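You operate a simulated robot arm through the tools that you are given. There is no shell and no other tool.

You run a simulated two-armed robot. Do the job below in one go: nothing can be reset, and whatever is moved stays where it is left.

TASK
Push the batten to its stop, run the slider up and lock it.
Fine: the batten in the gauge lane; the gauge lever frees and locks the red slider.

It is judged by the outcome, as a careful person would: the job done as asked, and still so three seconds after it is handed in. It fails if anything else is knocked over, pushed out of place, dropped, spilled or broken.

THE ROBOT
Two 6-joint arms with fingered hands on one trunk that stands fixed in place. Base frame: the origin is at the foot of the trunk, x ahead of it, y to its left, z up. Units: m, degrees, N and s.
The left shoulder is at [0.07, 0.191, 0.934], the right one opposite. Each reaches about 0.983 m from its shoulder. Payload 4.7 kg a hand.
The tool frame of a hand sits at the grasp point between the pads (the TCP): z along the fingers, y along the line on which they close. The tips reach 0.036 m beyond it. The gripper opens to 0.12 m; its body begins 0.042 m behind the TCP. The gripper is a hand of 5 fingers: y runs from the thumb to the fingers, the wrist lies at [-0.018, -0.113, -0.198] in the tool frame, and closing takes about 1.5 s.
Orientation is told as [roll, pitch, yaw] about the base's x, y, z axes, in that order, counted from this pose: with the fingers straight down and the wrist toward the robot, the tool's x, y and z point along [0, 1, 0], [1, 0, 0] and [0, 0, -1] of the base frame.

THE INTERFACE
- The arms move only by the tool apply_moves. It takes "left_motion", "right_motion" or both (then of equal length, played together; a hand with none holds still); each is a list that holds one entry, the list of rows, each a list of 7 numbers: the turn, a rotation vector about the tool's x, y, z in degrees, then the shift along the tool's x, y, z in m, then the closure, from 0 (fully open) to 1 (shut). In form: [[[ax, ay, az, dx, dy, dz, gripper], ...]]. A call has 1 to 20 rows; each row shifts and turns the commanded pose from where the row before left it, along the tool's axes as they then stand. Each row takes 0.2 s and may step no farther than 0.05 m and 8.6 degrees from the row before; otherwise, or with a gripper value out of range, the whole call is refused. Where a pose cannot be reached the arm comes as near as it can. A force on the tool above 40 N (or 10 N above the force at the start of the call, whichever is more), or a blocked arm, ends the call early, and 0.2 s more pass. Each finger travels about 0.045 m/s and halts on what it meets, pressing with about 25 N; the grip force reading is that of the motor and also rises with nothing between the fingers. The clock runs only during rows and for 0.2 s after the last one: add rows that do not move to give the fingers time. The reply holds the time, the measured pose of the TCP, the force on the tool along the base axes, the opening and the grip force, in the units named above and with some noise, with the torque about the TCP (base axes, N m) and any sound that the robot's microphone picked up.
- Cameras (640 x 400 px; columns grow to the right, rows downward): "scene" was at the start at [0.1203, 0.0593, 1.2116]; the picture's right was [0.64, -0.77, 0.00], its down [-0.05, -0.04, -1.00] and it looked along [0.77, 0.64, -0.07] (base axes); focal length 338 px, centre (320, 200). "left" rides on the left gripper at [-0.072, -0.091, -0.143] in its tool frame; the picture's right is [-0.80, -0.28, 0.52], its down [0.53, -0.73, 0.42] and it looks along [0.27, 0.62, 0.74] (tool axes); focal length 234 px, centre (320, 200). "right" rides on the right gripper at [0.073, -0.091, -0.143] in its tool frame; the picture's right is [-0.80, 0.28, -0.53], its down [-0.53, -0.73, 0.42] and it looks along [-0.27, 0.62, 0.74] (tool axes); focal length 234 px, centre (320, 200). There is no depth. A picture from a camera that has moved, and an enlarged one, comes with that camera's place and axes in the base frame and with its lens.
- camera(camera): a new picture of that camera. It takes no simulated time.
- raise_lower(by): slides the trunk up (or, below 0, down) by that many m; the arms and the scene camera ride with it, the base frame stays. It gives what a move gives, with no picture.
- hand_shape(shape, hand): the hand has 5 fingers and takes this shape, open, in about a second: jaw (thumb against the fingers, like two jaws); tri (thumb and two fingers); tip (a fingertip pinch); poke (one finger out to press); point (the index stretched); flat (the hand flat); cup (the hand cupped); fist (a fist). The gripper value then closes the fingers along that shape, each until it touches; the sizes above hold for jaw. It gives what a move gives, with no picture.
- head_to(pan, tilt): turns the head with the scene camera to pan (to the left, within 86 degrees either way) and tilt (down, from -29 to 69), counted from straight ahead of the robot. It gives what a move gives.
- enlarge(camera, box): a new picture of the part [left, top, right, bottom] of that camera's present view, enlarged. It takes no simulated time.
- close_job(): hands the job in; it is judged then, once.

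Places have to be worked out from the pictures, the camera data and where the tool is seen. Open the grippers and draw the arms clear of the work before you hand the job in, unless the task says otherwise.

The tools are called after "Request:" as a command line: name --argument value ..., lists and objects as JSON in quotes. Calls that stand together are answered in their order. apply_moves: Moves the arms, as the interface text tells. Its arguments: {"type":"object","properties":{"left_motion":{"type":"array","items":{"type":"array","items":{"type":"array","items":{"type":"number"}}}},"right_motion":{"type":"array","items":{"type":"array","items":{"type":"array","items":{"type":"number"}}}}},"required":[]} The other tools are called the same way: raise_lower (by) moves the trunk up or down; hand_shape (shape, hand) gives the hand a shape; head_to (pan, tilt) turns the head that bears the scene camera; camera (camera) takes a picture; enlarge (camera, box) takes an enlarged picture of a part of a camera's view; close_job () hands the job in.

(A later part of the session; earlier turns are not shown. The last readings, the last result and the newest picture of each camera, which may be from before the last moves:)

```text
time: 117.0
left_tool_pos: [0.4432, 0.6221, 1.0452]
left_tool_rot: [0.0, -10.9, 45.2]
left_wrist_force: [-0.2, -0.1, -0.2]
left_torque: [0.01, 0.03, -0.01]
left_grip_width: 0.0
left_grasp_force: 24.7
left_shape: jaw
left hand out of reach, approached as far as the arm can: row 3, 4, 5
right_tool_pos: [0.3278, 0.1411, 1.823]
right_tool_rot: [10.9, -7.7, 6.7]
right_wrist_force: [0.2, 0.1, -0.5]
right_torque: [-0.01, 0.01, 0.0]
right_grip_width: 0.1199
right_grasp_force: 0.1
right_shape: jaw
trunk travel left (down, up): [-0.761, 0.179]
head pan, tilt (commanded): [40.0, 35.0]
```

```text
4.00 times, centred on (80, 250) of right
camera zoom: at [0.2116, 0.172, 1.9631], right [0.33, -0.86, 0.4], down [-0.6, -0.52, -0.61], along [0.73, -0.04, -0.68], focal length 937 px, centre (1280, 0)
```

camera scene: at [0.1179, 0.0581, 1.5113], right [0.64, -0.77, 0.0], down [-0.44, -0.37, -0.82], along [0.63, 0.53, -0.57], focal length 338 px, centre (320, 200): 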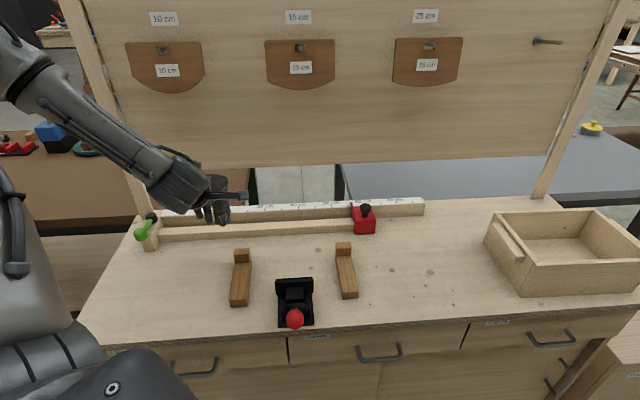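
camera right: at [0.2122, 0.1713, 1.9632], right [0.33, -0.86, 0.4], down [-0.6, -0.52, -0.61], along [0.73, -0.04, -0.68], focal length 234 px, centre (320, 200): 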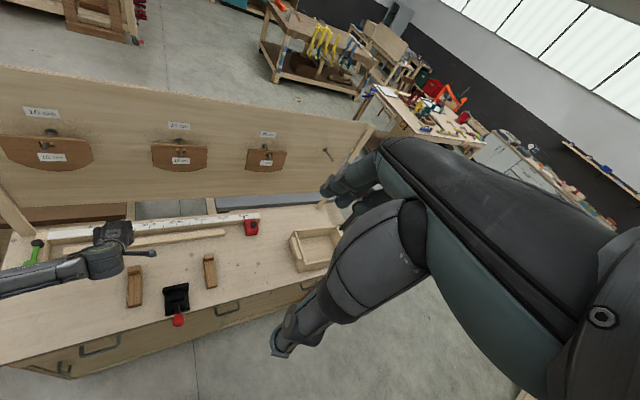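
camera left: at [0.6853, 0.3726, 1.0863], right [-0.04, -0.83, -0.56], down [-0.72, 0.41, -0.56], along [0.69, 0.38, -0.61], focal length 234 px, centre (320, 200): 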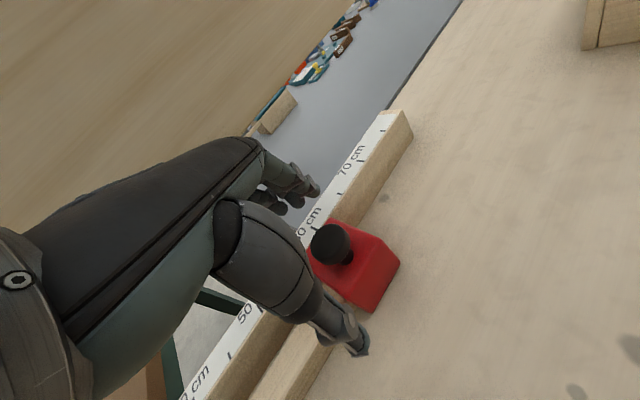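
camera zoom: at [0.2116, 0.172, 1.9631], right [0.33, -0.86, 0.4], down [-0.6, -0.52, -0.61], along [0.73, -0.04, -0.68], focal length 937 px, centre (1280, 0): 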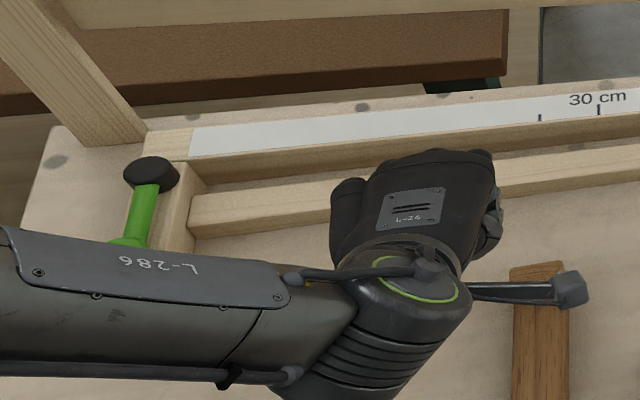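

The lever is visible from overhead, pointing to the front. In this posture the arm resists moving left, so I'll tilt the fingers forward to about -35° (which worked there before) and continue.

Request:
apply_moves --left_motion '[[[-6, 0, 0, 0, 0, 0, 1], [-6, 0, 0, 0, 0, 0, 1], [-6, 0, 0, 0, 0, 0, 1], [-6, 0, 0, 0, 0, 0, 1]]]'

Request:
apply_moves --left_motion '[[[0, 0, 0, 0.015, 0.008, 0, 1], [0, 0, 0, 0.015, 0.008, 0, 1], [0, 0, 0, 0.015, 0.008, 0, 1], [0, 0, 0, 0.015, 0.008, 0, 1]]]'

Request:
camera --camera "scene"

```text
time: 118.0
left_tool_pos: [0.4441, 0.6217, 1.0523]
left_tool_rot: [0.3, -34.9, 44.7]
left_wrist_force: [0.8, -0.1, -0.3]
left_torque: [0.02, 0.01, -0.01]
left_grip_width: 0.0
left_grasp_force: 25.3
left_shape: jaw
left hand out of reach, approached as far as the arm can: row 4
right_tool_pos: [0.3284, 0.1412, 1.822]
right_tool_rot: [11.0, -7.7, 6.8]
right_wrist_force: [0.9, -0.8, -0.4]
right_torque: [-0.01, 0.05, 0.02]
right_grip_width: 0.12
right_grasp_force: 0.0
right_shape: jaw
trunk travel left (down, up): [-0.761, 0.179]
head pan, tilt (commanded): [40.0, 35.0]
```

```text
time: 119.0
left_tool_pos: [0.423, 0.6725, 1.0654]
left_tool_rot: [0.0, -35.0, 45.0]
left_wrist_force: [0.0, 0.8, 0.1]
left_torque: [0.01, -0.02, -0.01]
left_grip_width: 0.0
left_grasp_force: 25.1
left_shape: jaw
left hand out of reach, approached as far as the arm can: row 4
right_tool_pos: [0.3253, 0.1434, 1.8228]
right_tool_rot: [10.9, -7.8, 6.7]
right_wrist_force: [-1.2, 0.5, 0.2]
right_torque: [0.0, 0.01, 0.03]
right_grip_width: 0.1199
right_grasp_force: 0.0
right_shape: jaw
trunk travel left (down, up): [-0.761, 0.179]
head pan, tilt (commanded): [40.0, 35.0]
```

```text
taken
camera scene: at [0.1161, 0.0587, 1.5114], right [0.64, -0.77, 0.0], down [-0.44, -0.37, -0.82], along [0.63, 0.53, -0.57], focal length 338 px, centre (320, 200)
```

scene: 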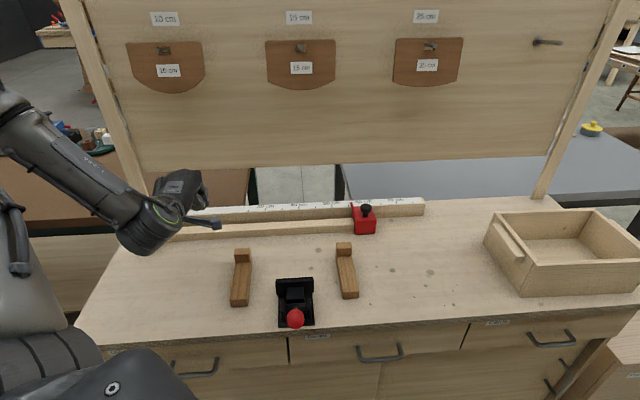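

I'm making progress. I'll add yaw (toward 65°), which should suit the far-left position better, and then continue left.

Request:
apply_moves --left_motion '[[[0, 3.8, -5.5, 0, 0, 0, 1], [0, 3.8, -5.5, 0, 0, 0, 1], [0, 3.8, -5.5, 0, 0, 0, 1]]]'

Request:
apply_moves --left_motion '[[[0, 0, 0, 0.025, 0.005, 0, 1], [0, 0, 0, 0.025, 0.005, 0, 1], [0, 0, 0, 0.025, 0.005, 0, 1], [0, 0, 0, 0.025, 0.005, 0, 1]]]'

Request:
camera --camera "scene"

```text
time: 119.8
left_tool_pos: [0.421, 0.6767, 1.0727]
left_tool_rot: [0.0, -34.9, 65.4]
left_wrist_force: [0.3, 0.1, 0.6]
left_torque: [0.0, -0.03, 0.0]
left_grip_width: 0.0
left_grasp_force: 24.5
left_shape: jaw
left hand out of reach, approached as far as the arm can: row 3
right_tool_pos: [0.3265, 0.1418, 1.8234]
right_tool_rot: [11.1, -7.8, 6.7]
right_wrist_force: [-0.4, -0.1, -0.3]
right_torque: [0.03, -0.03, 0.01]
right_grip_width: 0.1195
right_grasp_force: 0.2
right_shape: jaw
trunk travel left (down, up): [-0.761, 0.179]
head pan, tilt (commanded): [40.0, 35.0]
```

```text
time: 120.8
left_tool_pos: [0.3755, 0.7091, 1.0776]
left_tool_rot: [-0.1, -35.0, 65.2]
left_wrist_force: [0.9, 0.3, 0.5]
left_torque: [-0.01, 0.0, -0.02]
left_grip_width: 0.0
left_grasp_force: 24.6
left_shape: jaw
left hand out of reach, approached as far as the arm can: row 3, 4
right_tool_pos: [0.3287, 0.1408, 1.8221]
right_tool_rot: [11.0, -7.8, 6.7]
right_wrist_force: [0.9, 0.8, 0.1]
right_torque: [-0.02, 0.04, -0.01]
right_grip_width: 0.12
right_grasp_force: 0.1
right_shape: jaw
trunk travel left (down, up): [-0.761, 0.179]
head pan, tilt (commanded): [40.0, 35.0]
```

```text
taken
camera scene: at [0.1189, 0.0573, 1.5112], right [0.64, -0.77, 0.0], down [-0.44, -0.37, -0.82], along [0.63, 0.53, -0.57], focal length 338 px, centre (320, 200)
```

scene: 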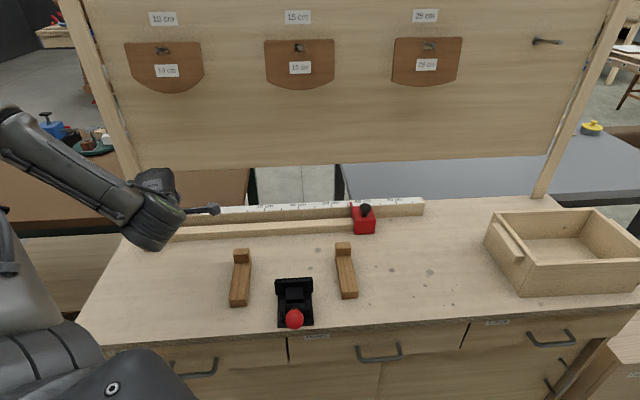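

Continuing toward the far side of the lever (left of its knob) at a safe height.

Request:
apply_moves --left_motion '[[[0, 0, 0, 0.0227, 0.0075, 0.0144, 1], [0, 0, 0, 0.0227, 0.0075, 0.0144, 1], [0, 0, 0, 0.0227, 0.0075, 0.0144, 1], [0, 0, 0, 0.0227, 0.0075, 0.0144, 1]]]'

Request:
camera --camera "left"

Request:
enlarge --camera "right" --box '[0, 200, 160, 300]'

```text
time: 121.8
left_tool_pos: [0.3414, 0.7671, 1.0261]
left_tool_rot: [0.0, -35.0, 65.2]
left_wrist_force: [-0.3, -0.6, -0.3]
left_torque: [-0.03, 0.03, 0.0]
left_grip_width: 0.0002
left_grasp_force: 25.1
left_shape: jaw
left hand out of reach, approached as far as the arm can: row 1, 2, 3, 4
right_tool_pos: [0.3268, 0.1414, 1.822]
right_tool_rot: [11.0, -7.7, 6.7]
right_wrist_force: [-0.6, -0.2, 0.4]
right_torque: [0.02, 0.05, 0.01]
right_grip_width: 0.1199
right_grasp_force: 0.1
right_shape: jaw
trunk travel left (down, up): [-0.761, 0.179]
head pan, tilt (commanded): [40.0, 35.0]
```

```text
taken
camera left: at [0.3419, 0.5948, 1.0914], right [0.76, -0.27, -0.59], down [-0.63, -0.1, -0.77], along [0.15, 0.96, -0.25], focal length 234 px, centre (320, 200)
```

left: 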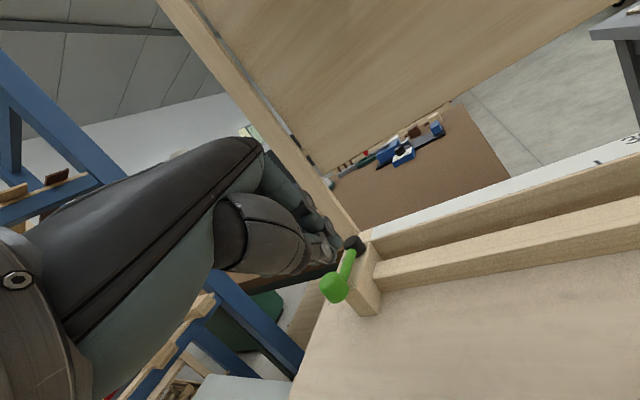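

```text
4.00 times, centred on (80, 250) of right
camera zoom: at [0.2113, 0.171, 1.9634], right [0.33, -0.86, 0.4], down [-0.6, -0.52, -0.61], along [0.73, -0.04, -0.68], focal length 937 px, centre (1280, 0)
```

zoom: 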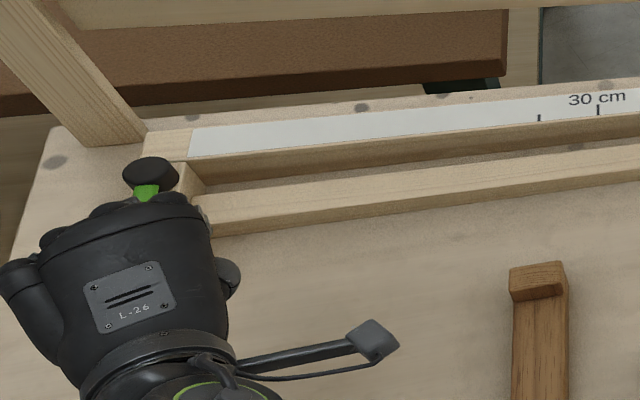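

The hand is right over the lever now. The knob's path back to lock is almost straight away from the robot (+x), so I need a fingertip on its near-left side. I'll continue left to get there, still above it.

Request:
apply_moves --left_motion '[[[0, 0, 0, 0.02, 0.006, 0.004, 1], [0, 0, 0, 0.02, 0.006, 0.004, 1], [0, 0, 0, 0.02, 0.006, 0.004, 1], [0, 0, 0, 0.02, 0.006, 0.004, 1]]]'

Request:
camera --camera "left"

Request:
camera --camera "scene"

```text
time: 122.8
left_tool_pos: [0.3084, 0.7952, 1.0074]
left_tool_rot: [0.0, -34.8, 65.2]
left_wrist_force: [-0.2, -0.2, 0.0]
left_torque: [0.06, -0.02, -0.04]
left_grip_width: 0.0
left_grasp_force: 24.8
left_shape: jaw
left hand out of reach, approached as far as the arm can: row 1, 2, 3, 4
right_tool_pos: [0.3261, 0.1427, 1.8221]
right_tool_rot: [11.0, -7.7, 6.7]
right_wrist_force: [0.1, 0.2, -0.5]
right_torque: [-0.03, 0.0, 0.0]
right_grip_width: 0.1202
right_grasp_force: 0.2
right_shape: jaw
trunk travel left (down, up): [-0.761, 0.179]
head pan, tilt (commanded): [40.0, 35.0]
```

```text
taken
camera left: at [0.3078, 0.6235, 1.0711], right [0.76, -0.27, -0.59], down [-0.63, -0.1, -0.77], along [0.15, 0.96, -0.25], focal length 234 px, centre (320, 200)
```

left: 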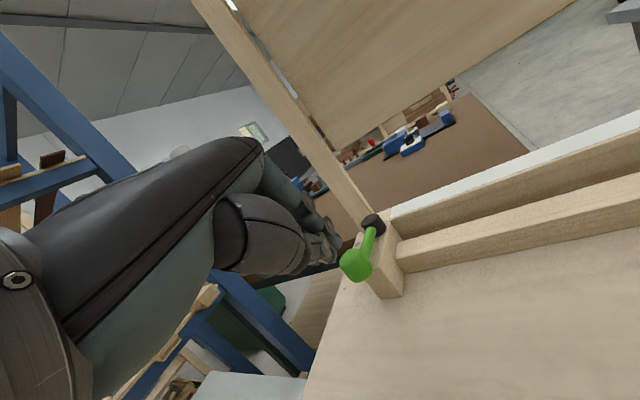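

```text
taken
camera scene: at [0.117, 0.0579, 1.5114], right [0.64, -0.77, 0.0], down [-0.44, -0.37, -0.82], along [0.63, 0.53, -0.57], focal length 338 px, centre (320, 200)
```

scene: 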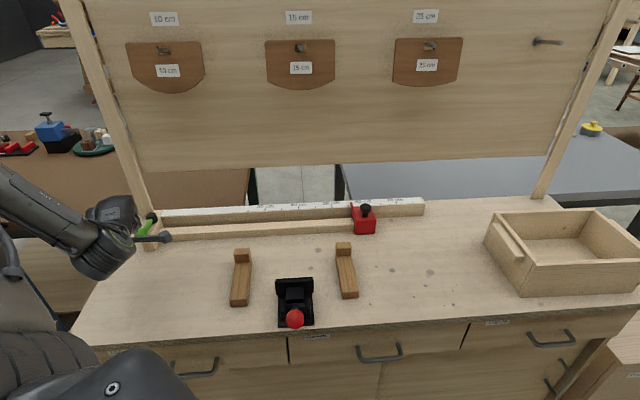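

Another step left, keeping height above the lever.

Request:
apply_moves --left_motion '[[[0, 0, 0, 0.02, 0.009, -0.001, 1], [0, 0, 0, 0.02, 0.009, -0.001, 1], [0, 0, 0, 0.02, 0.009, -0.001, 1], [0, 0, 0, 0.02, 0.009, -0.001, 1]]]'

Request:
camera --camera "left"

Request:
enlarge --camera "scene" --box '[60, 170, 220, 280]'

```text
time: 123.8
left_tool_pos: [0.2731, 0.8308, 0.99]
left_tool_rot: [-0.1, -35.1, 65.3]
left_wrist_force: [-1.0, 0.1, 0.4]
left_torque: [-0.01, 0.01, 0.01]
left_grip_width: 0.0
left_grasp_force: 25.8
left_shape: jaw
left hand out of reach, approached as far as the arm can: row 1, 2, 3, 4
right_tool_pos: [0.3236, 0.1421, 1.8237]
right_tool_rot: [10.8, -7.7, 6.8]
right_wrist_force: [0.0, 0.2, -0.3]
right_torque: [0.0, -0.02, 0.01]
right_grip_width: 0.1201
right_grasp_force: 0.0
right_shape: jaw
trunk travel left (down, up): [-0.761, 0.179]
head pan, tilt (commanded): [40.0, 35.0]
```

```text
taken
camera left: at [0.2738, 0.6588, 1.0537], right [0.76, -0.27, -0.59], down [-0.63, -0.1, -0.77], along [0.15, 0.96, -0.25], focal length 234 px, centre (320, 200)
```

left: 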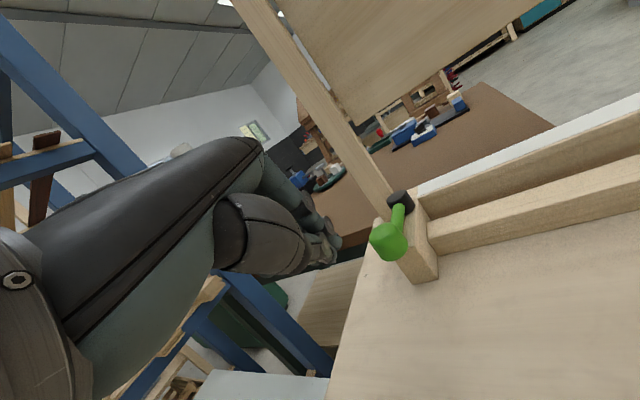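

```text
3.64 times, centred on (140, 225) of scene
camera zoom: at [0.1157, 0.0585, 1.5115], right [0.64, -0.77, 0.0], down [-0.44, -0.37, -0.82], along [0.63, 0.53, -0.57], focal length 1229 px, centre (974, 109)
```

zoom: 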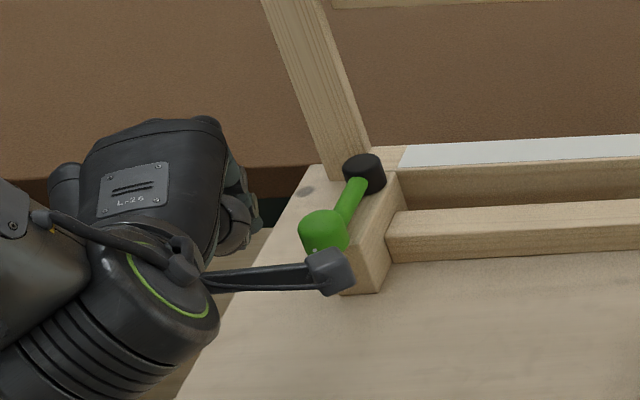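

The fingertips are now left of the lever knob with a small gap. I'll lower about 4.5 cm to knob height.

Request:
apply_moves --left_motion '[[[0, 0, 0, 0, -0.0086, 0.0123, 1], [0, 0, 0, 0, -0.0086, 0.0123, 1], [0, 0, 0, 0, -0.0086, 0.0123, 1]]]'

Request:
camera --camera "left"

Request:
enlarge --camera "scene" --box '[60, 170, 220, 280]'

```text
time: 124.6
left_tool_pos: [0.2765, 0.8293, 0.9443]
left_tool_rot: [-0.1, -35.0, 65.2]
left_wrist_force: [0.2, 0.4, 0.5]
left_torque: [-0.02, 0.03, 0.0]
left_grip_width: 0.0
left_grasp_force: 24.7
left_shape: jaw
right_tool_pos: [0.3283, 0.1411, 1.8217]
right_tool_rot: [11.0, -7.7, 6.6]
right_wrist_force: [-0.1, 0.1, -0.3]
right_torque: [0.01, 0.04, 0.03]
right_grip_width: 0.12
right_grasp_force: 0.1
right_shape: jaw
trunk travel left (down, up): [-0.761, 0.179]
head pan, tilt (commanded): [40.0, 35.0]
```

```text
taken
camera left: at [0.2762, 0.6578, 1.0089], right [0.76, -0.27, -0.59], down [-0.63, -0.1, -0.77], along [0.15, 0.96, -0.25], focal length 234 px, centre (320, 200)
```

left: 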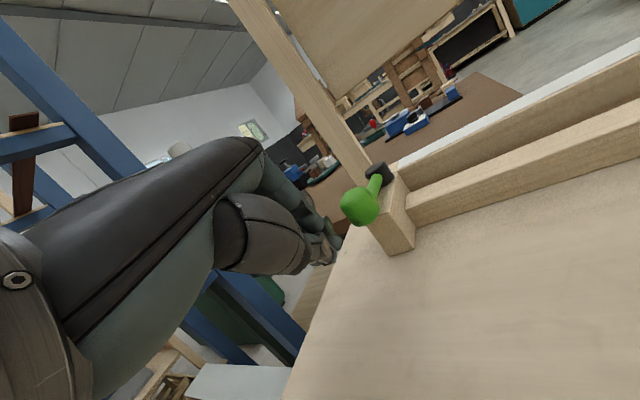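

```text
3.64 times, centred on (140, 225) of scene
camera zoom: at [0.1185, 0.0574, 1.5114], right [0.64, -0.77, 0.0], down [-0.44, -0.37, -0.82], along [0.63, 0.53, -0.57], focal length 1229 px, centre (974, 109)
```

zoom: 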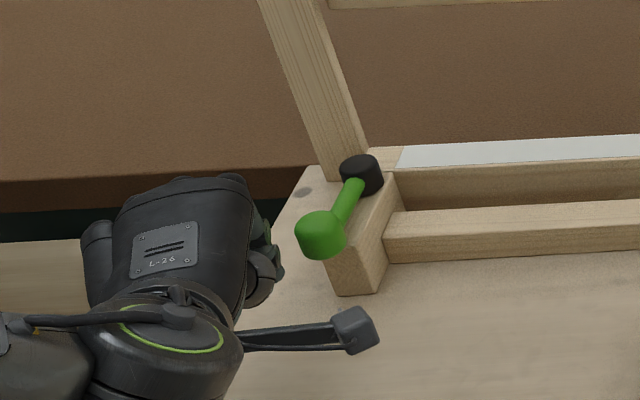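

The fingertip is level with the knob and about 1 cm to its left. I'll push away from the robot (+x) in 1 cm steps, swinging the lever back toward the fence.

Request:
apply_moves --left_motion '[[[0, 0, 0, -0.0091, 0.0035, 0.0024, 1], [0, 0, 0, -0.0091, 0.0035, 0.0024, 1], [0, 0, 0, -0.0091, 0.0035, 0.0024, 1]]]'

Request:
camera --camera "left"

Request:
enlarge --camera "scene" --box '[60, 170, 220, 280]'

```text
time: 125.4
left_tool_pos: [0.3052, 0.8294, 0.9454]
left_tool_rot: [0.1, -34.9, 65.2]
left_wrist_force: [-0.4, -0.2, -0.1]
left_torque: [0.0, -0.02, -0.02]
left_grip_width: 0.0
left_grasp_force: 24.4
left_shape: jaw
right_tool_pos: [0.3271, 0.1408, 1.823]
right_tool_rot: [11.0, -7.8, 6.8]
right_wrist_force: [-0.2, 0.3, -0.1]
right_torque: [0.0, -0.01, -0.04]
right_grip_width: 0.12
right_grasp_force: 0.0
right_shape: jaw
trunk travel left (down, up): [-0.761, 0.179]
head pan, tilt (commanded): [40.0, 35.0]
```

```text
taken
camera left: at [0.3051, 0.6587, 1.01], right [0.76, -0.27, -0.59], down [-0.63, -0.1, -0.77], along [0.15, 0.96, -0.25], focal length 234 px, centre (320, 200)
```

left: 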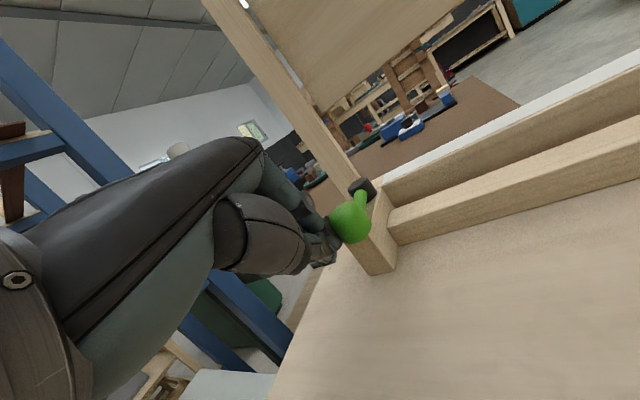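

```text
3.64 times, centred on (140, 225) of scene
camera zoom: at [0.1172, 0.0576, 1.5114], right [0.64, -0.77, 0.0], down [-0.44, -0.37, -0.82], along [0.63, 0.53, -0.57], focal length 1229 px, centre (974, 109)
```

zoom: 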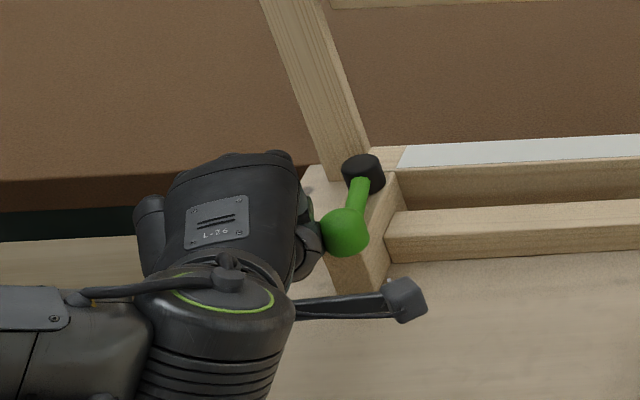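

The lever is turning easily back. I'll follow its arc, moving away and slightly right.

Request:
apply_moves --left_motion '[[[0, 0, 0, -0.0108, 0.001, 0.0007, 1], [0, 0, 0, -0.0108, 0.001, 0.0007, 1], [0, 0, 0, -0.0108, 0.001, 0.0007, 1]]]'

Request:
camera --camera "left"

Request:
enlarge --camera "scene" --box '[60, 170, 220, 280]'

```text
time: 126.2
left_tool_pos: [0.3354, 0.8204, 0.9449]
left_tool_rot: [-0.2, -35.0, 65.2]
left_wrist_force: [-0.1, -0.1, -0.3]
left_torque: [0.01, -0.01, 0.04]
left_grip_width: 0.0
left_grasp_force: 24.9
left_shape: jaw
right_tool_pos: [0.3273, 0.1422, 1.8227]
right_tool_rot: [11.0, -7.8, 6.6]
right_wrist_force: [0.3, 0.4, 0.6]
right_torque: [0.0, 0.01, 0.02]
right_grip_width: 0.1199
right_grasp_force: 0.0
right_shape: jaw
trunk travel left (down, up): [-0.761, 0.179]
head pan, tilt (commanded): [40.0, 35.0]
```

```text
taken
camera left: at [0.3362, 0.6483, 1.0097], right [0.76, -0.27, -0.59], down [-0.63, -0.1, -0.77], along [0.15, 0.96, -0.25], focal length 234 px, centre (320, 200)
```

left: 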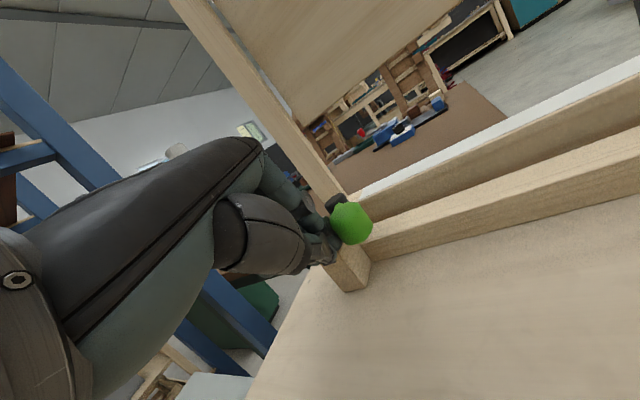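

```text
3.64 times, centred on (140, 225) of scene
camera zoom: at [0.1175, 0.0577, 1.5114], right [0.64, -0.77, 0.0], down [-0.44, -0.37, -0.82], along [0.63, 0.53, -0.57], focal length 1229 px, centre (974, 109)
```

zoom: 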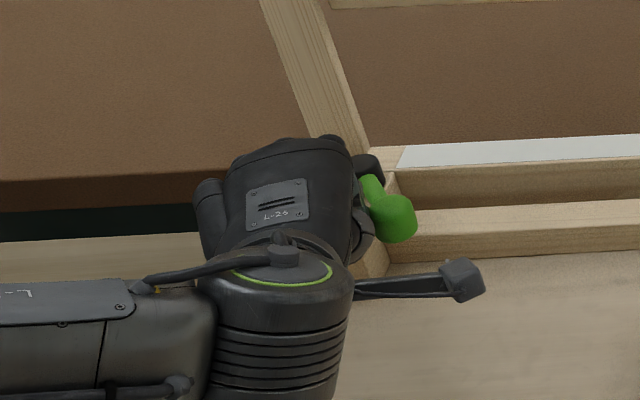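

The lever is about halfway. I'll keep pushing along the arc.

Request:
apply_moves --left_motion '[[[0, 0, 0, -0.0091, 0.0035, 0.0024, 1], [0, 0, 0, -0.0091, 0.0035, 0.0024, 1], [0, 0, 0, -0.0091, 0.0035, 0.0024, 1]]]'

Request:
camera --camera "left"

Request:
enlarge --camera "scene" --box '[60, 170, 220, 280]'

```text
time: 127.0
left_tool_pos: [0.3664, 0.8213, 0.9455]
left_tool_rot: [-0.1, -34.9, 65.2]
left_wrist_force: [-1.4, 0.4, -0.4]
left_torque: [0.0, -0.01, 0.0]
left_grip_width: 0.0002
left_grasp_force: 25.7
left_shape: jaw
right_tool_pos: [0.3265, 0.1413, 1.8226]
right_tool_rot: [11.0, -7.8, 6.6]
right_wrist_force: [0.2, -0.7, 0.2]
right_torque: [-0.03, 0.03, 0.02]
right_grip_width: 0.1201
right_grasp_force: 0.1
right_shape: jaw
trunk travel left (down, up): [-0.761, 0.179]
head pan, tilt (commanded): [40.0, 35.0]
```

```text
taken
camera left: at [0.3669, 0.6486, 1.0093], right [0.76, -0.27, -0.59], down [-0.63, -0.1, -0.77], along [0.15, 0.96, -0.25], focal length 234 px, centre (320, 200)
```

left: 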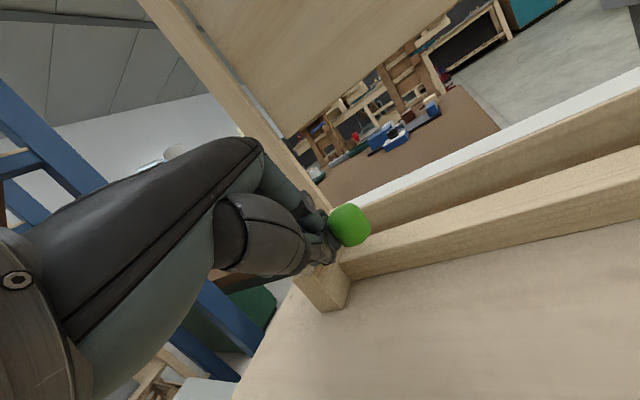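

```text
3.64 times, centred on (140, 225) of scene
camera zoom: at [0.1175, 0.0577, 1.5114], right [0.64, -0.77, 0.0], down [-0.44, -0.37, -0.82], along [0.63, 0.53, -0.57], focal length 1229 px, centre (974, 109)
```

zoom: 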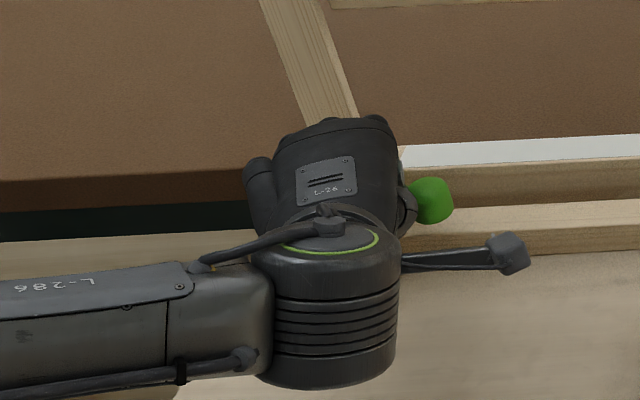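

The lever is about 15° short of its original locked position. I'll go on 2 cm more in the direction of its arc.

Request:
apply_moves --left_motion '[[[0, 0, 0, -0.0081, 0.0047, 0.0033, 1], [0, 0, 0, -0.0081, 0.0047, 0.0033, 1]]]'

Request:
camera --camera "left"

Request:
enlarge --camera "scene" --box '[60, 170, 220, 280]'

```text
time: 127.6
left_tool_pos: [0.3858, 0.8233, 0.9459]
left_tool_rot: [0.0, -34.9, 65.2]
left_wrist_force: [-0.6, 0.9, 0.5]
left_torque: [-0.03, -0.01, 0.0]
left_grip_width: 0.0
left_grasp_force: 25.2
left_shape: jaw
right_tool_pos: [0.3274, 0.1418, 1.8227]
right_tool_rot: [11.0, -7.7, 6.7]
right_wrist_force: [0.4, 0.4, 0.4]
right_torque: [0.02, 0.04, -0.01]
right_grip_width: 0.1202
right_grasp_force: 0.0
right_shape: jaw
trunk travel left (down, up): [-0.761, 0.179]
head pan, tilt (commanded): [40.0, 35.0]
```

```text
taken
camera left: at [0.3865, 0.6516, 1.0092], right [0.76, -0.27, -0.59], down [-0.63, -0.1, -0.77], along [0.15, 0.96, -0.25], focal length 234 px, centre (320, 200)
```

left: 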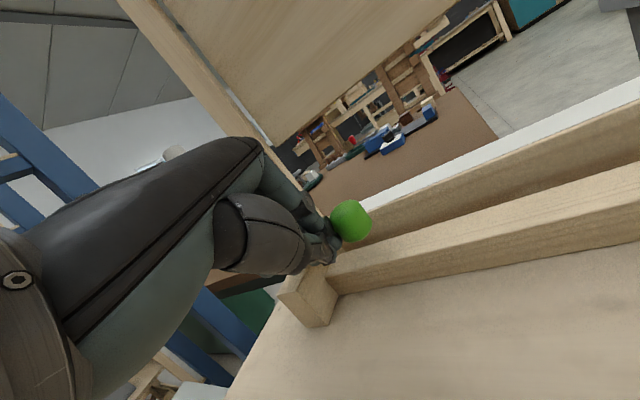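

```text
3.64 times, centred on (140, 225) of scene
camera zoom: at [0.1179, 0.0577, 1.5114], right [0.64, -0.77, 0.0], down [-0.44, -0.37, -0.82], along [0.63, 0.53, -0.57], focal length 1229 px, centre (974, 109)
```

zoom: 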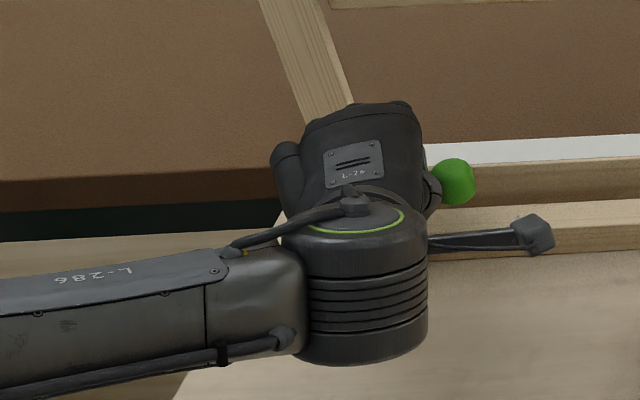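

The knob is back at its original coordinates (0.4275, 0.838). I'll press a little further in the same turning direction to be sure it is hard against its lock stop.

Request:
apply_moves --left_motion '[[[0, 0, 0, -0.0032, 0.0031, 0.0022, 1], [0, 0, 0, -0.0032, 0.0031, 0.0022, 1]]]'

Request:
enlarge --camera "scene" --box '[60, 170, 220, 280]'

```text
time: 128.2
left_tool_pos: [0.3909, 0.8263, 0.9458]
left_tool_rot: [0.1, -35.1, 65.4]
left_wrist_force: [-25.6, -9.6, 2.4]
left_torque: [-0.19, 0.51, 0.18]
left_grip_width: 0.0
left_grasp_force: 25.0
left_shape: jaw
right_tool_pos: [0.3206, 0.1401, 1.825]
right_tool_rot: [11.1, -7.9, 6.8]
right_wrist_force: [0.5, -0.4, 0.8]
right_torque: [0.02, 0.01, 0.02]
right_grip_width: 0.1201
right_grasp_force: 0.1
right_shape: jaw
trunk travel left (down, up): [-0.761, 0.179]
head pan, tilt (commanded): [40.0, 35.0]
```

```text
3.64 times, centred on (140, 225) of scene
camera zoom: at [0.1121, 0.0552, 1.5119], right [0.64, -0.76, 0.0], down [-0.44, -0.37, -0.82], along [0.63, 0.53, -0.57], focal length 1229 px, centre (974, 109)
```

zoom: 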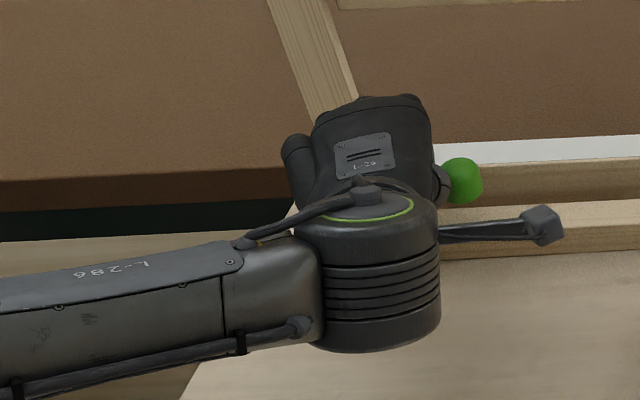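

The lever is firmly at its stop (27 N, no further motion), the same position in which the slider was locked. I'll back off gently and rise clear.

Request:
apply_moves --left_motion '[[[0, 0, 0, 0.0045, -0.0044, -0.0031, 1], [0, 0, 0, 0.0045, -0.0044, -0.0031, 1], [0, 0, 0, 0.005, 0, 0, 1], [0, 0, 0, 0, 0.0172, -0.0246, 1], [0, 0, 0, 0, 0.0172, -0.0246, 1], [0, 0, 0, 0, 0.0172, -0.0246, 1]]]'

Request:
camera --camera "left"

Request:
camera --camera "scene"

```text
time: 129.6
left_tool_pos: [0.3774, 0.8231, 1.0362]
left_tool_rot: [-0.1, -34.9, 65.2]
left_wrist_force: [-0.4, 0.1, -0.9]
left_torque: [0.03, -0.08, -0.03]
left_grip_width: 0.0001
left_grasp_force: 25.3
left_shape: jaw
right_tool_pos: [0.3257, 0.1387, 1.8219]
right_tool_rot: [11.1, -7.8, 6.8]
right_wrist_force: [-0.5, -0.6, 0.2]
right_torque: [0.01, 0.05, 0.03]
right_grip_width: 0.1201
right_grasp_force: 0.1
right_shape: jaw
trunk travel left (down, up): [-0.761, 0.179]
head pan, tilt (commanded): [40.0, 35.0]
```

```text
taken
camera left: at [0.3774, 0.651, 1.1007], right [0.76, -0.27, -0.59], down [-0.63, -0.1, -0.77], along [0.15, 0.96, -0.25], focal length 234 px, centre (320, 200)
```

left: 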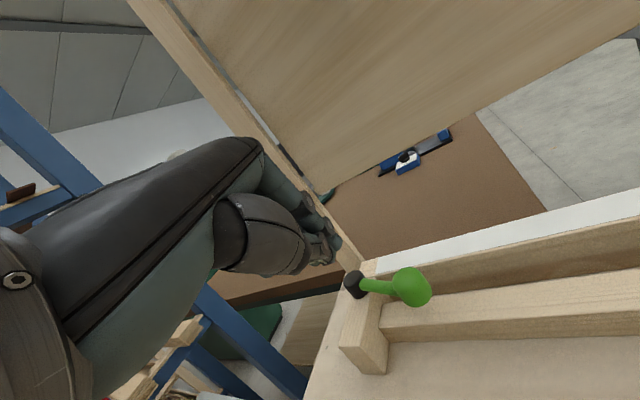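

```text
taken
camera scene: at [0.1179, 0.0557, 1.5114], right [0.64, -0.77, 0.0], down [-0.44, -0.37, -0.82], along [0.63, 0.53, -0.57], focal length 338 px, centre (320, 200)
```

scene: 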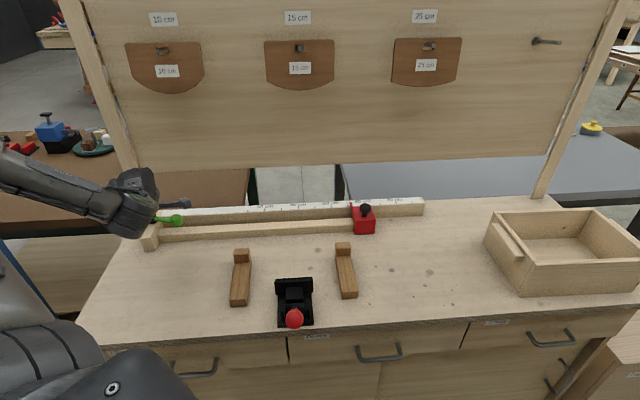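

The lever is in its locked position, the slider is at the batten and the batten at the stop. I'll draw the left hand back toward the robot and up, opening the fingers on the way.

Request:
apply_moves --left_motion '[[[0, 0, 0, 0, -0.018, -0.03, 1], [0, 0, 0, -0.005, -0.0225, -0.028, 1], [0, 0, 0, -0.005, -0.0225, -0.028, 0.7], [0, 0, 0, -0.005, -0.0225, -0.028, 0.4], [0, 0, 0, -0.005, -0.0225, -0.02, 0.2], [0, 0, 0, 0, 0, 0, 0], [0, 0, 0, 0, 0, 0, 0], [0, 0, 0, 0, 0, 0, 0], [0, 0, 0, 0, 0, 0, 0]]]'

Request:
camera --camera "scene"

Request:
enlarge --camera "scene" --box '[120, 180, 280, 280]'

Request:
enlarge --camera "scene" --box '[310, 180, 430, 260]'

```text
time: 131.6
left_tool_pos: [0.3465, 0.6653, 1.0706]
left_tool_rot: [-0.1, -34.8, 65.1]
left_wrist_force: [-0.3, 0.6, 0.2]
left_torque: [-0.01, 0.0, 0.04]
left_grip_width: 0.1153
left_grasp_force: 0.0
left_shape: jaw
left hand out of reach, approached as far as the arm can: row 1, 5
right_tool_pos: [0.3281, 0.1416, 1.8232]
right_tool_rot: [11.0, -7.6, 6.7]
right_wrist_force: [-0.4, 0.0, 1.0]
right_torque: [-0.03, -0.02, 0.06]
right_grip_width: 0.1198
right_grasp_force: 0.1
right_shape: jaw
trunk travel left (down, up): [-0.761, 0.179]
head pan, tilt (commanded): [40.0, 35.0]
```

```text
taken
camera scene: at [0.1181, 0.0572, 1.5113], right [0.64, -0.77, 0.0], down [-0.44, -0.37, -0.82], along [0.63, 0.53, -0.57], focal length 338 px, centre (320, 200)
```

scene: 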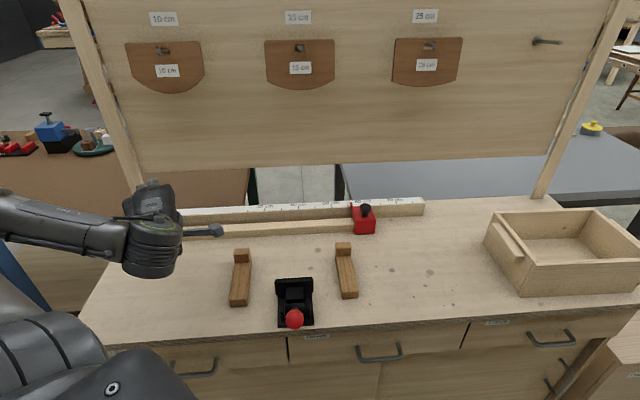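

```text
4.00 times, centred on (200, 230) of scene
camera zoom: at [0.1181, 0.0572, 1.5113], right [0.64, -0.77, 0.0], down [-0.44, -0.37, -0.82], along [0.63, 0.53, -0.57], focal length 1352 px, centre (800, 80)
```

zoom: 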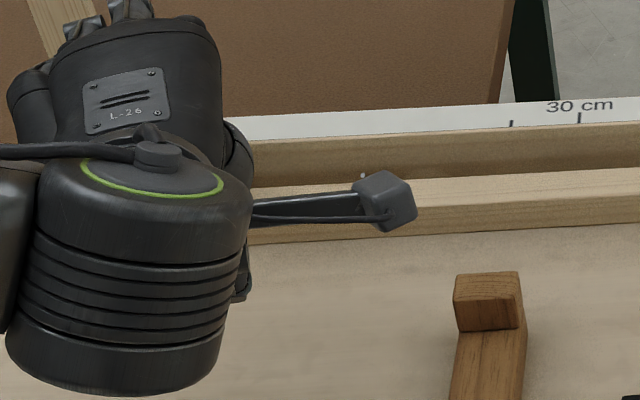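

```text
5.00 times, centred on (370, 220) of scene
camera zoom: at [0.1181, 0.0572, 1.5113], right [0.64, -0.77, 0.0], down [-0.44, -0.37, -0.82], along [0.63, 0.53, -0.57], focal length 1689 px, centre (70, 100)
```

zoom: 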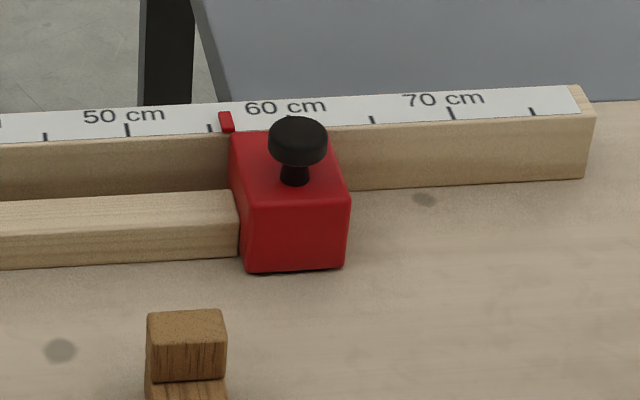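

Slider, batten and stop are flush. I'll draw the hand a bit farther back and raise the trunk so both arms are well clear of the bench.

Request:
apply_moves --left_motion '[[[0, 0, 0, -0.003, -0.01, -0.025, 0], [0, 0, 0, -0.003, -0.01, -0.025, 0], [0, 0, 0, -0.003, -0.01, -0.025, 0]]]'

Request:
raise_lower --by 0.12

Request:
camera --camera "scene"

Request:
camera --camera "left"

Request:
enlarge --camera "right" --box '[0, 180, 340, 392]'

```text
time: 132.4
left_tool_pos: [0.3567, 0.664, 1.0856]
left_tool_rot: [-0.1, -34.8, 65.2]
left_wrist_force: [-0.4, -0.1, 0.7]
left_torque: [0.01, 0.0, 0.0]
left_grip_width: 0.1197
left_grasp_force: 0.0
left_shape: jaw
left hand out of reach, approached as far as the arm can: row 1, 2, 3
right_tool_pos: [0.3268, 0.1398, 1.8225]
right_tool_rot: [11.0, -7.7, 6.8]
right_wrist_force: [0.0, -0.8, 0.5]
right_torque: [0.0, 0.03, 0.0]
right_grip_width: 0.1197
right_grasp_force: 0.1
right_shape: jaw
trunk travel left (down, up): [-0.761, 0.179]
head pan, tilt (commanded): [40.0, 35.0]
```

```text
time: 133.9
left_tool_pos: [0.3562, 0.6656, 1.205]
left_tool_rot: [-0.1, -34.9, 65.3]
left_wrist_force: [1.0, 0.0, 0.1]
left_torque: [0.03, -0.02, -0.01]
left_grip_width: 0.1196
left_grasp_force: 0.0
left_shape: jaw
right_tool_pos: [0.3269, 0.1416, 1.942]
right_tool_rot: [11.0, -7.8, 6.8]
right_wrist_force: [-0.7, -0.1, 0.6]
right_torque: [0.02, -0.01, 0.03]
right_grip_width: 0.1202
right_grasp_force: 0.0
right_shape: jaw
trunk travel left (down, up): [-0.881, 0.059]
head pan, tilt (commanded): [40.0, 35.0]
```

```text
taken
camera scene: at [0.1175, 0.0578, 1.6313], right [0.64, -0.77, 0.0], down [-0.44, -0.37, -0.82], along [0.63, 0.53, -0.57], focal length 338 px, centre (320, 200)
```

scene: 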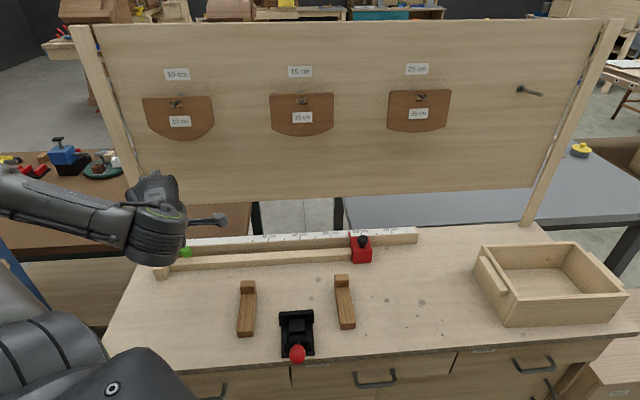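

```text
taken
camera left: at [0.3564, 0.4929, 1.2704], right [0.76, -0.27, -0.59], down [-0.63, -0.1, -0.77], along [0.15, 0.96, -0.25], focal length 234 px, centre (320, 200)
```

left: 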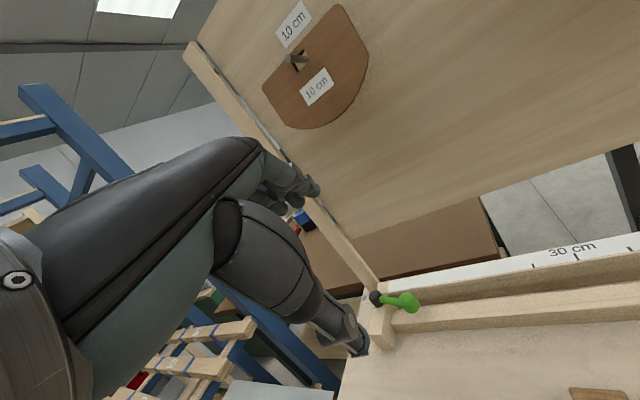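

```text
1.88 times, centred on (170, 286) of right
camera zoom: at [0.2109, 0.1715, 2.0833], right [0.33, -0.86, 0.4], down [-0.6, -0.52, -0.61], along [0.73, -0.04, -0.68], focal length 441 px, centre (602, 38)
```

zoom: 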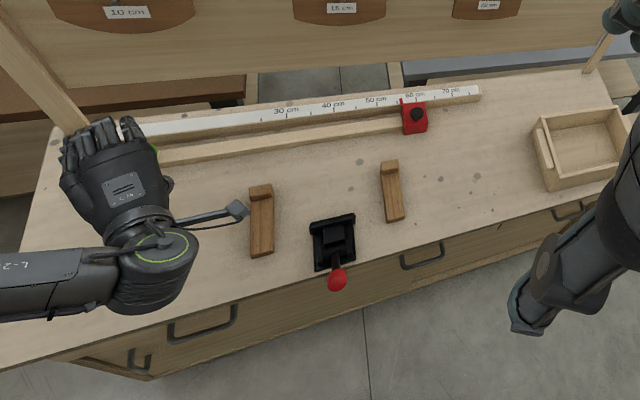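

Everything looks right at the gauge. Since my hand was briefly against the tray's corner earlier, I want to verify the tray wasn't shifted: I'll return to the same viewpoint as before that event (pan 28, tilt 35, same trunk height) and compare.

Request:
raise_lower --by -0.12

Request:
head_to --pan 28 --tilt 35

Request:
camera --camera "scene"

Request:
enlarge --camera "scene" --box '[290, 140, 450, 240]'

```text
time: 135.4
left_tool_pos: [0.3561, 0.6643, 1.0857]
left_tool_rot: [-0.1, -34.9, 65.2]
left_wrist_force: [-0.3, -0.4, -0.8]
left_torque: [0.0, 0.0, -0.02]
left_grip_width: 0.1196
left_grasp_force: 0.2
left_shape: jaw
right_tool_pos: [0.3256, 0.1415, 1.8234]
right_tool_rot: [11.1, -7.9, 6.6]
right_wrist_force: [0.1, -0.2, -0.3]
right_torque: [0.0, 0.0, -0.02]
right_grip_width: 0.1202
right_grasp_force: 0.2
right_shape: jaw
trunk travel left (down, up): [-0.761, 0.179]
head pan, tilt (commanded): [40.0, 35.0]
```

```text
time: 136.1
left_tool_pos: [0.3558, 0.6646, 1.0852]
left_tool_rot: [0.0, -34.8, 65.1]
left_wrist_force: [-0.5, -0.2, 0.5]
left_torque: [0.05, -0.01, 0.02]
left_grip_width: 0.1196
left_grasp_force: 0.0
left_shape: jaw
right_tool_pos: [0.3261, 0.1413, 1.8228]
right_tool_rot: [10.9, -7.7, 6.7]
right_wrist_force: [-0.6, 0.0, -0.5]
right_torque: [-0.02, 0.01, 0.02]
right_grip_width: 0.12
right_grasp_force: 0.0
right_shape: jaw
trunk travel left (down, up): [-0.761, 0.179]
head pan, tilt (commanded): [28.0, 35.0]
```

```text
taken
camera scene: at [0.1276, 0.0422, 1.5114], right [0.47, -0.88, 0.0], down [-0.51, -0.27, -0.82], along [0.72, 0.38, -0.57], focal length 338 px, centre (320, 200)
```

scene: 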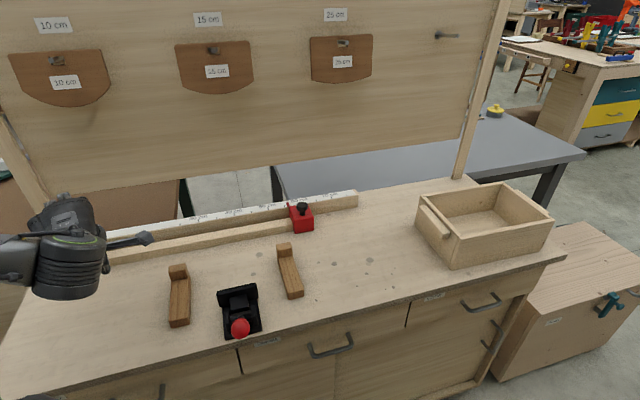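

```text
4.00 times, centred on (370, 190) of scene
camera zoom: at [0.1276, 0.0422, 1.5114], right [0.47, -0.88, 0.0], down [-0.51, -0.27, -0.82], along [0.72, 0.38, -0.57], focal length 1352 px, centre (120, 240)
```

zoom: 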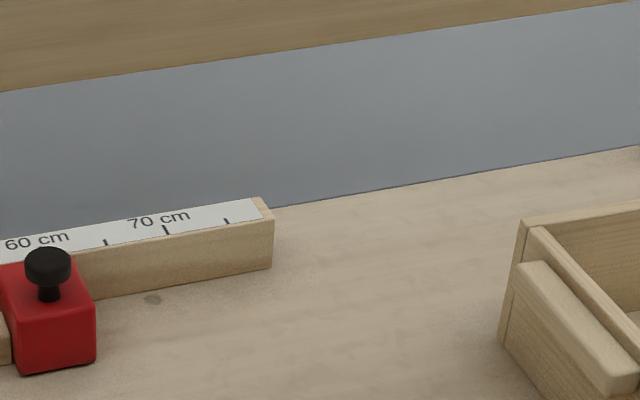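

Comparing with the earlier picture from this exact viewpoint, the tray has shifted: its left-back corner was at about zoom pixel (462, 217) and is now near (521, 221), roughly 4 cm to the right. I'll measure it properly so I can put it back.

Request:
enlarge --camera "scene" --box '[400, 170, 580, 282]'

Request:
camera --camera "right"

Request:
enlarge --camera "right" --box '[240, 190, 400, 290]'

```text
3.56 times, centred on (490, 226) of scene
camera zoom: at [0.1276, 0.0422, 1.5114], right [0.47, -0.88, 0.0], down [-0.51, -0.27, -0.82], along [0.72, 0.38, -0.57], focal length 1201 px, centre (-284, 108)
```

zoom: 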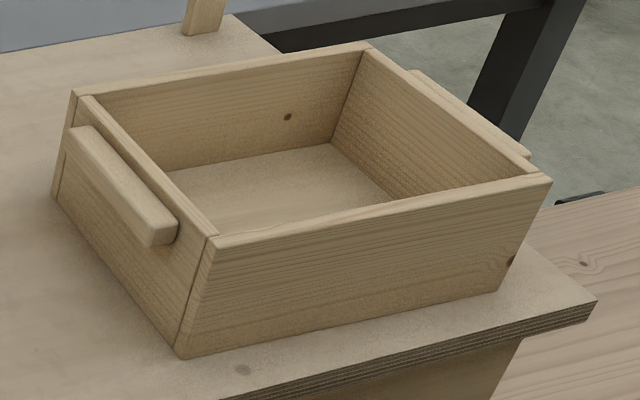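

```text
taken
camera right: at [0.2107, 0.171, 1.9634], right [0.33, -0.86, 0.4], down [-0.6, -0.52, -0.61], along [0.73, -0.04, -0.68], focal length 234 px, centre (320, 200)
```

right: 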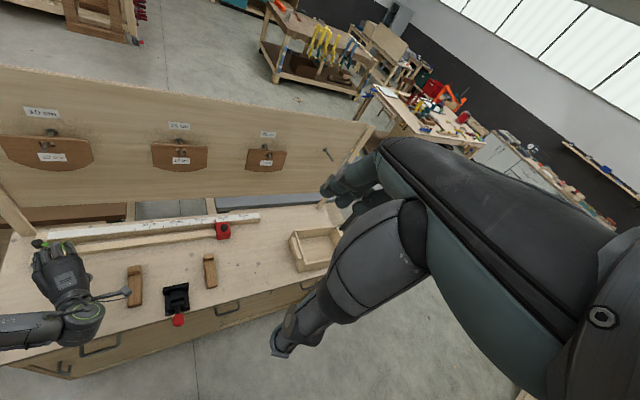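

```text
4.00 times, centred on (320, 240) of right
camera zoom: at [0.2107, 0.171, 1.9634], right [0.33, -0.86, 0.4], down [-0.6, -0.52, -0.61], along [0.73, -0.04, -0.68], focal length 937 px, centre (320, 40)
```

zoom: 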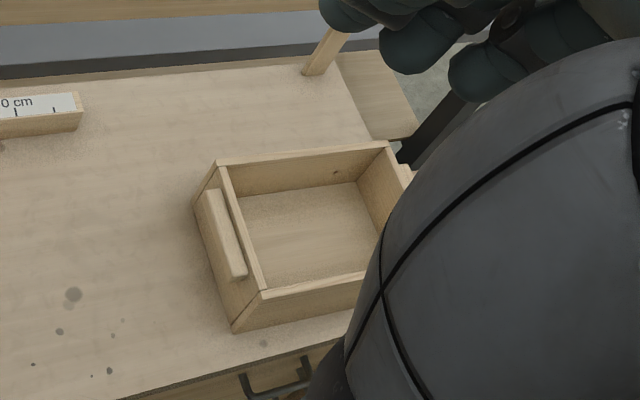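

The tray has been displaced by about 4 cm toward -y (and turned perhaps 2°), so I must put it back. The cleanest way is to place a fingertip in its inside left-back corner and tow it +y, since that line passes through its centre. First I'll return to the long-reach posture by the same safe route.

Request:
apply_moves --left_motion '[[[0, -3.83, 5.47, -0.01, 0, 0, 0.4], [0, -3.83, 5.47, -0.01, 0, 0, 0.7], [0, -3.83, 5.47, -0.01, 0, 0, 1], [6, 0, 0, -0.02, 0, 0, 1], [6, 0, 0, -0.02, 0, 0, 1], [6, 0, 0, -0.02, 0, 0, 1], [6, 0, 0, -0.02, 0, 0, 1]]]'

Request:
head_to --pan 40 --tilt 35

Request:
camera --camera "scene"

```text
time: 137.7
left_tool_pos: [0.4533, 0.5711, 1.0715]
left_tool_rot: [0.0, -10.8, 45.0]
left_wrist_force: [0.5, 0.1, 0.3]
left_torque: [0.0, 0.04, 0.01]
left_grip_width: 0.0001
left_grasp_force: 5.0
left_shape: jaw
left hand out of reach, approached as far as the arm can: row 1, 2, 3
right_tool_pos: [0.3289, 0.142, 1.8224]
right_tool_rot: [11.0, -7.6, 6.6]
right_wrist_force: [0.5, -0.7, -0.2]
right_torque: [0.04, 0.06, -0.01]
right_grip_width: 0.1196
right_grasp_force: 0.0
right_shape: jaw
trunk travel left (down, up): [-0.761, 0.179]
head pan, tilt (commanded): [28.0, 35.0]
```

```text
time: 138.5
left_tool_pos: [0.451, 0.5719, 1.0733]
left_tool_rot: [-0.2, -11.0, 45.2]
left_wrist_force: [0.3, -0.1, 0.4]
left_torque: [-0.05, 0.03, 0.0]
left_grip_width: 0.0
left_grasp_force: 24.5
left_shape: jaw
right_tool_pos: [0.3266, 0.1409, 1.8225]
right_tool_rot: [11.0, -7.7, 6.7]
right_wrist_force: [-0.2, -0.2, -0.6]
right_torque: [-0.01, -0.01, 0.0]
right_grip_width: 0.1201
right_grasp_force: 0.0
right_shape: jaw
trunk travel left (down, up): [-0.761, 0.179]
head pan, tilt (commanded): [40.0, 35.0]
```

```text
taken
camera scene: at [0.1177, 0.0573, 1.5114], right [0.64, -0.77, 0.0], down [-0.44, -0.37, -0.82], along [0.63, 0.53, -0.57], focal length 338 px, centre (320, 200)
```

scene: 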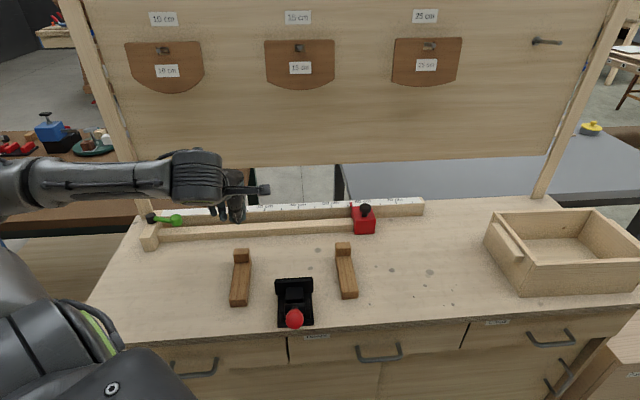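

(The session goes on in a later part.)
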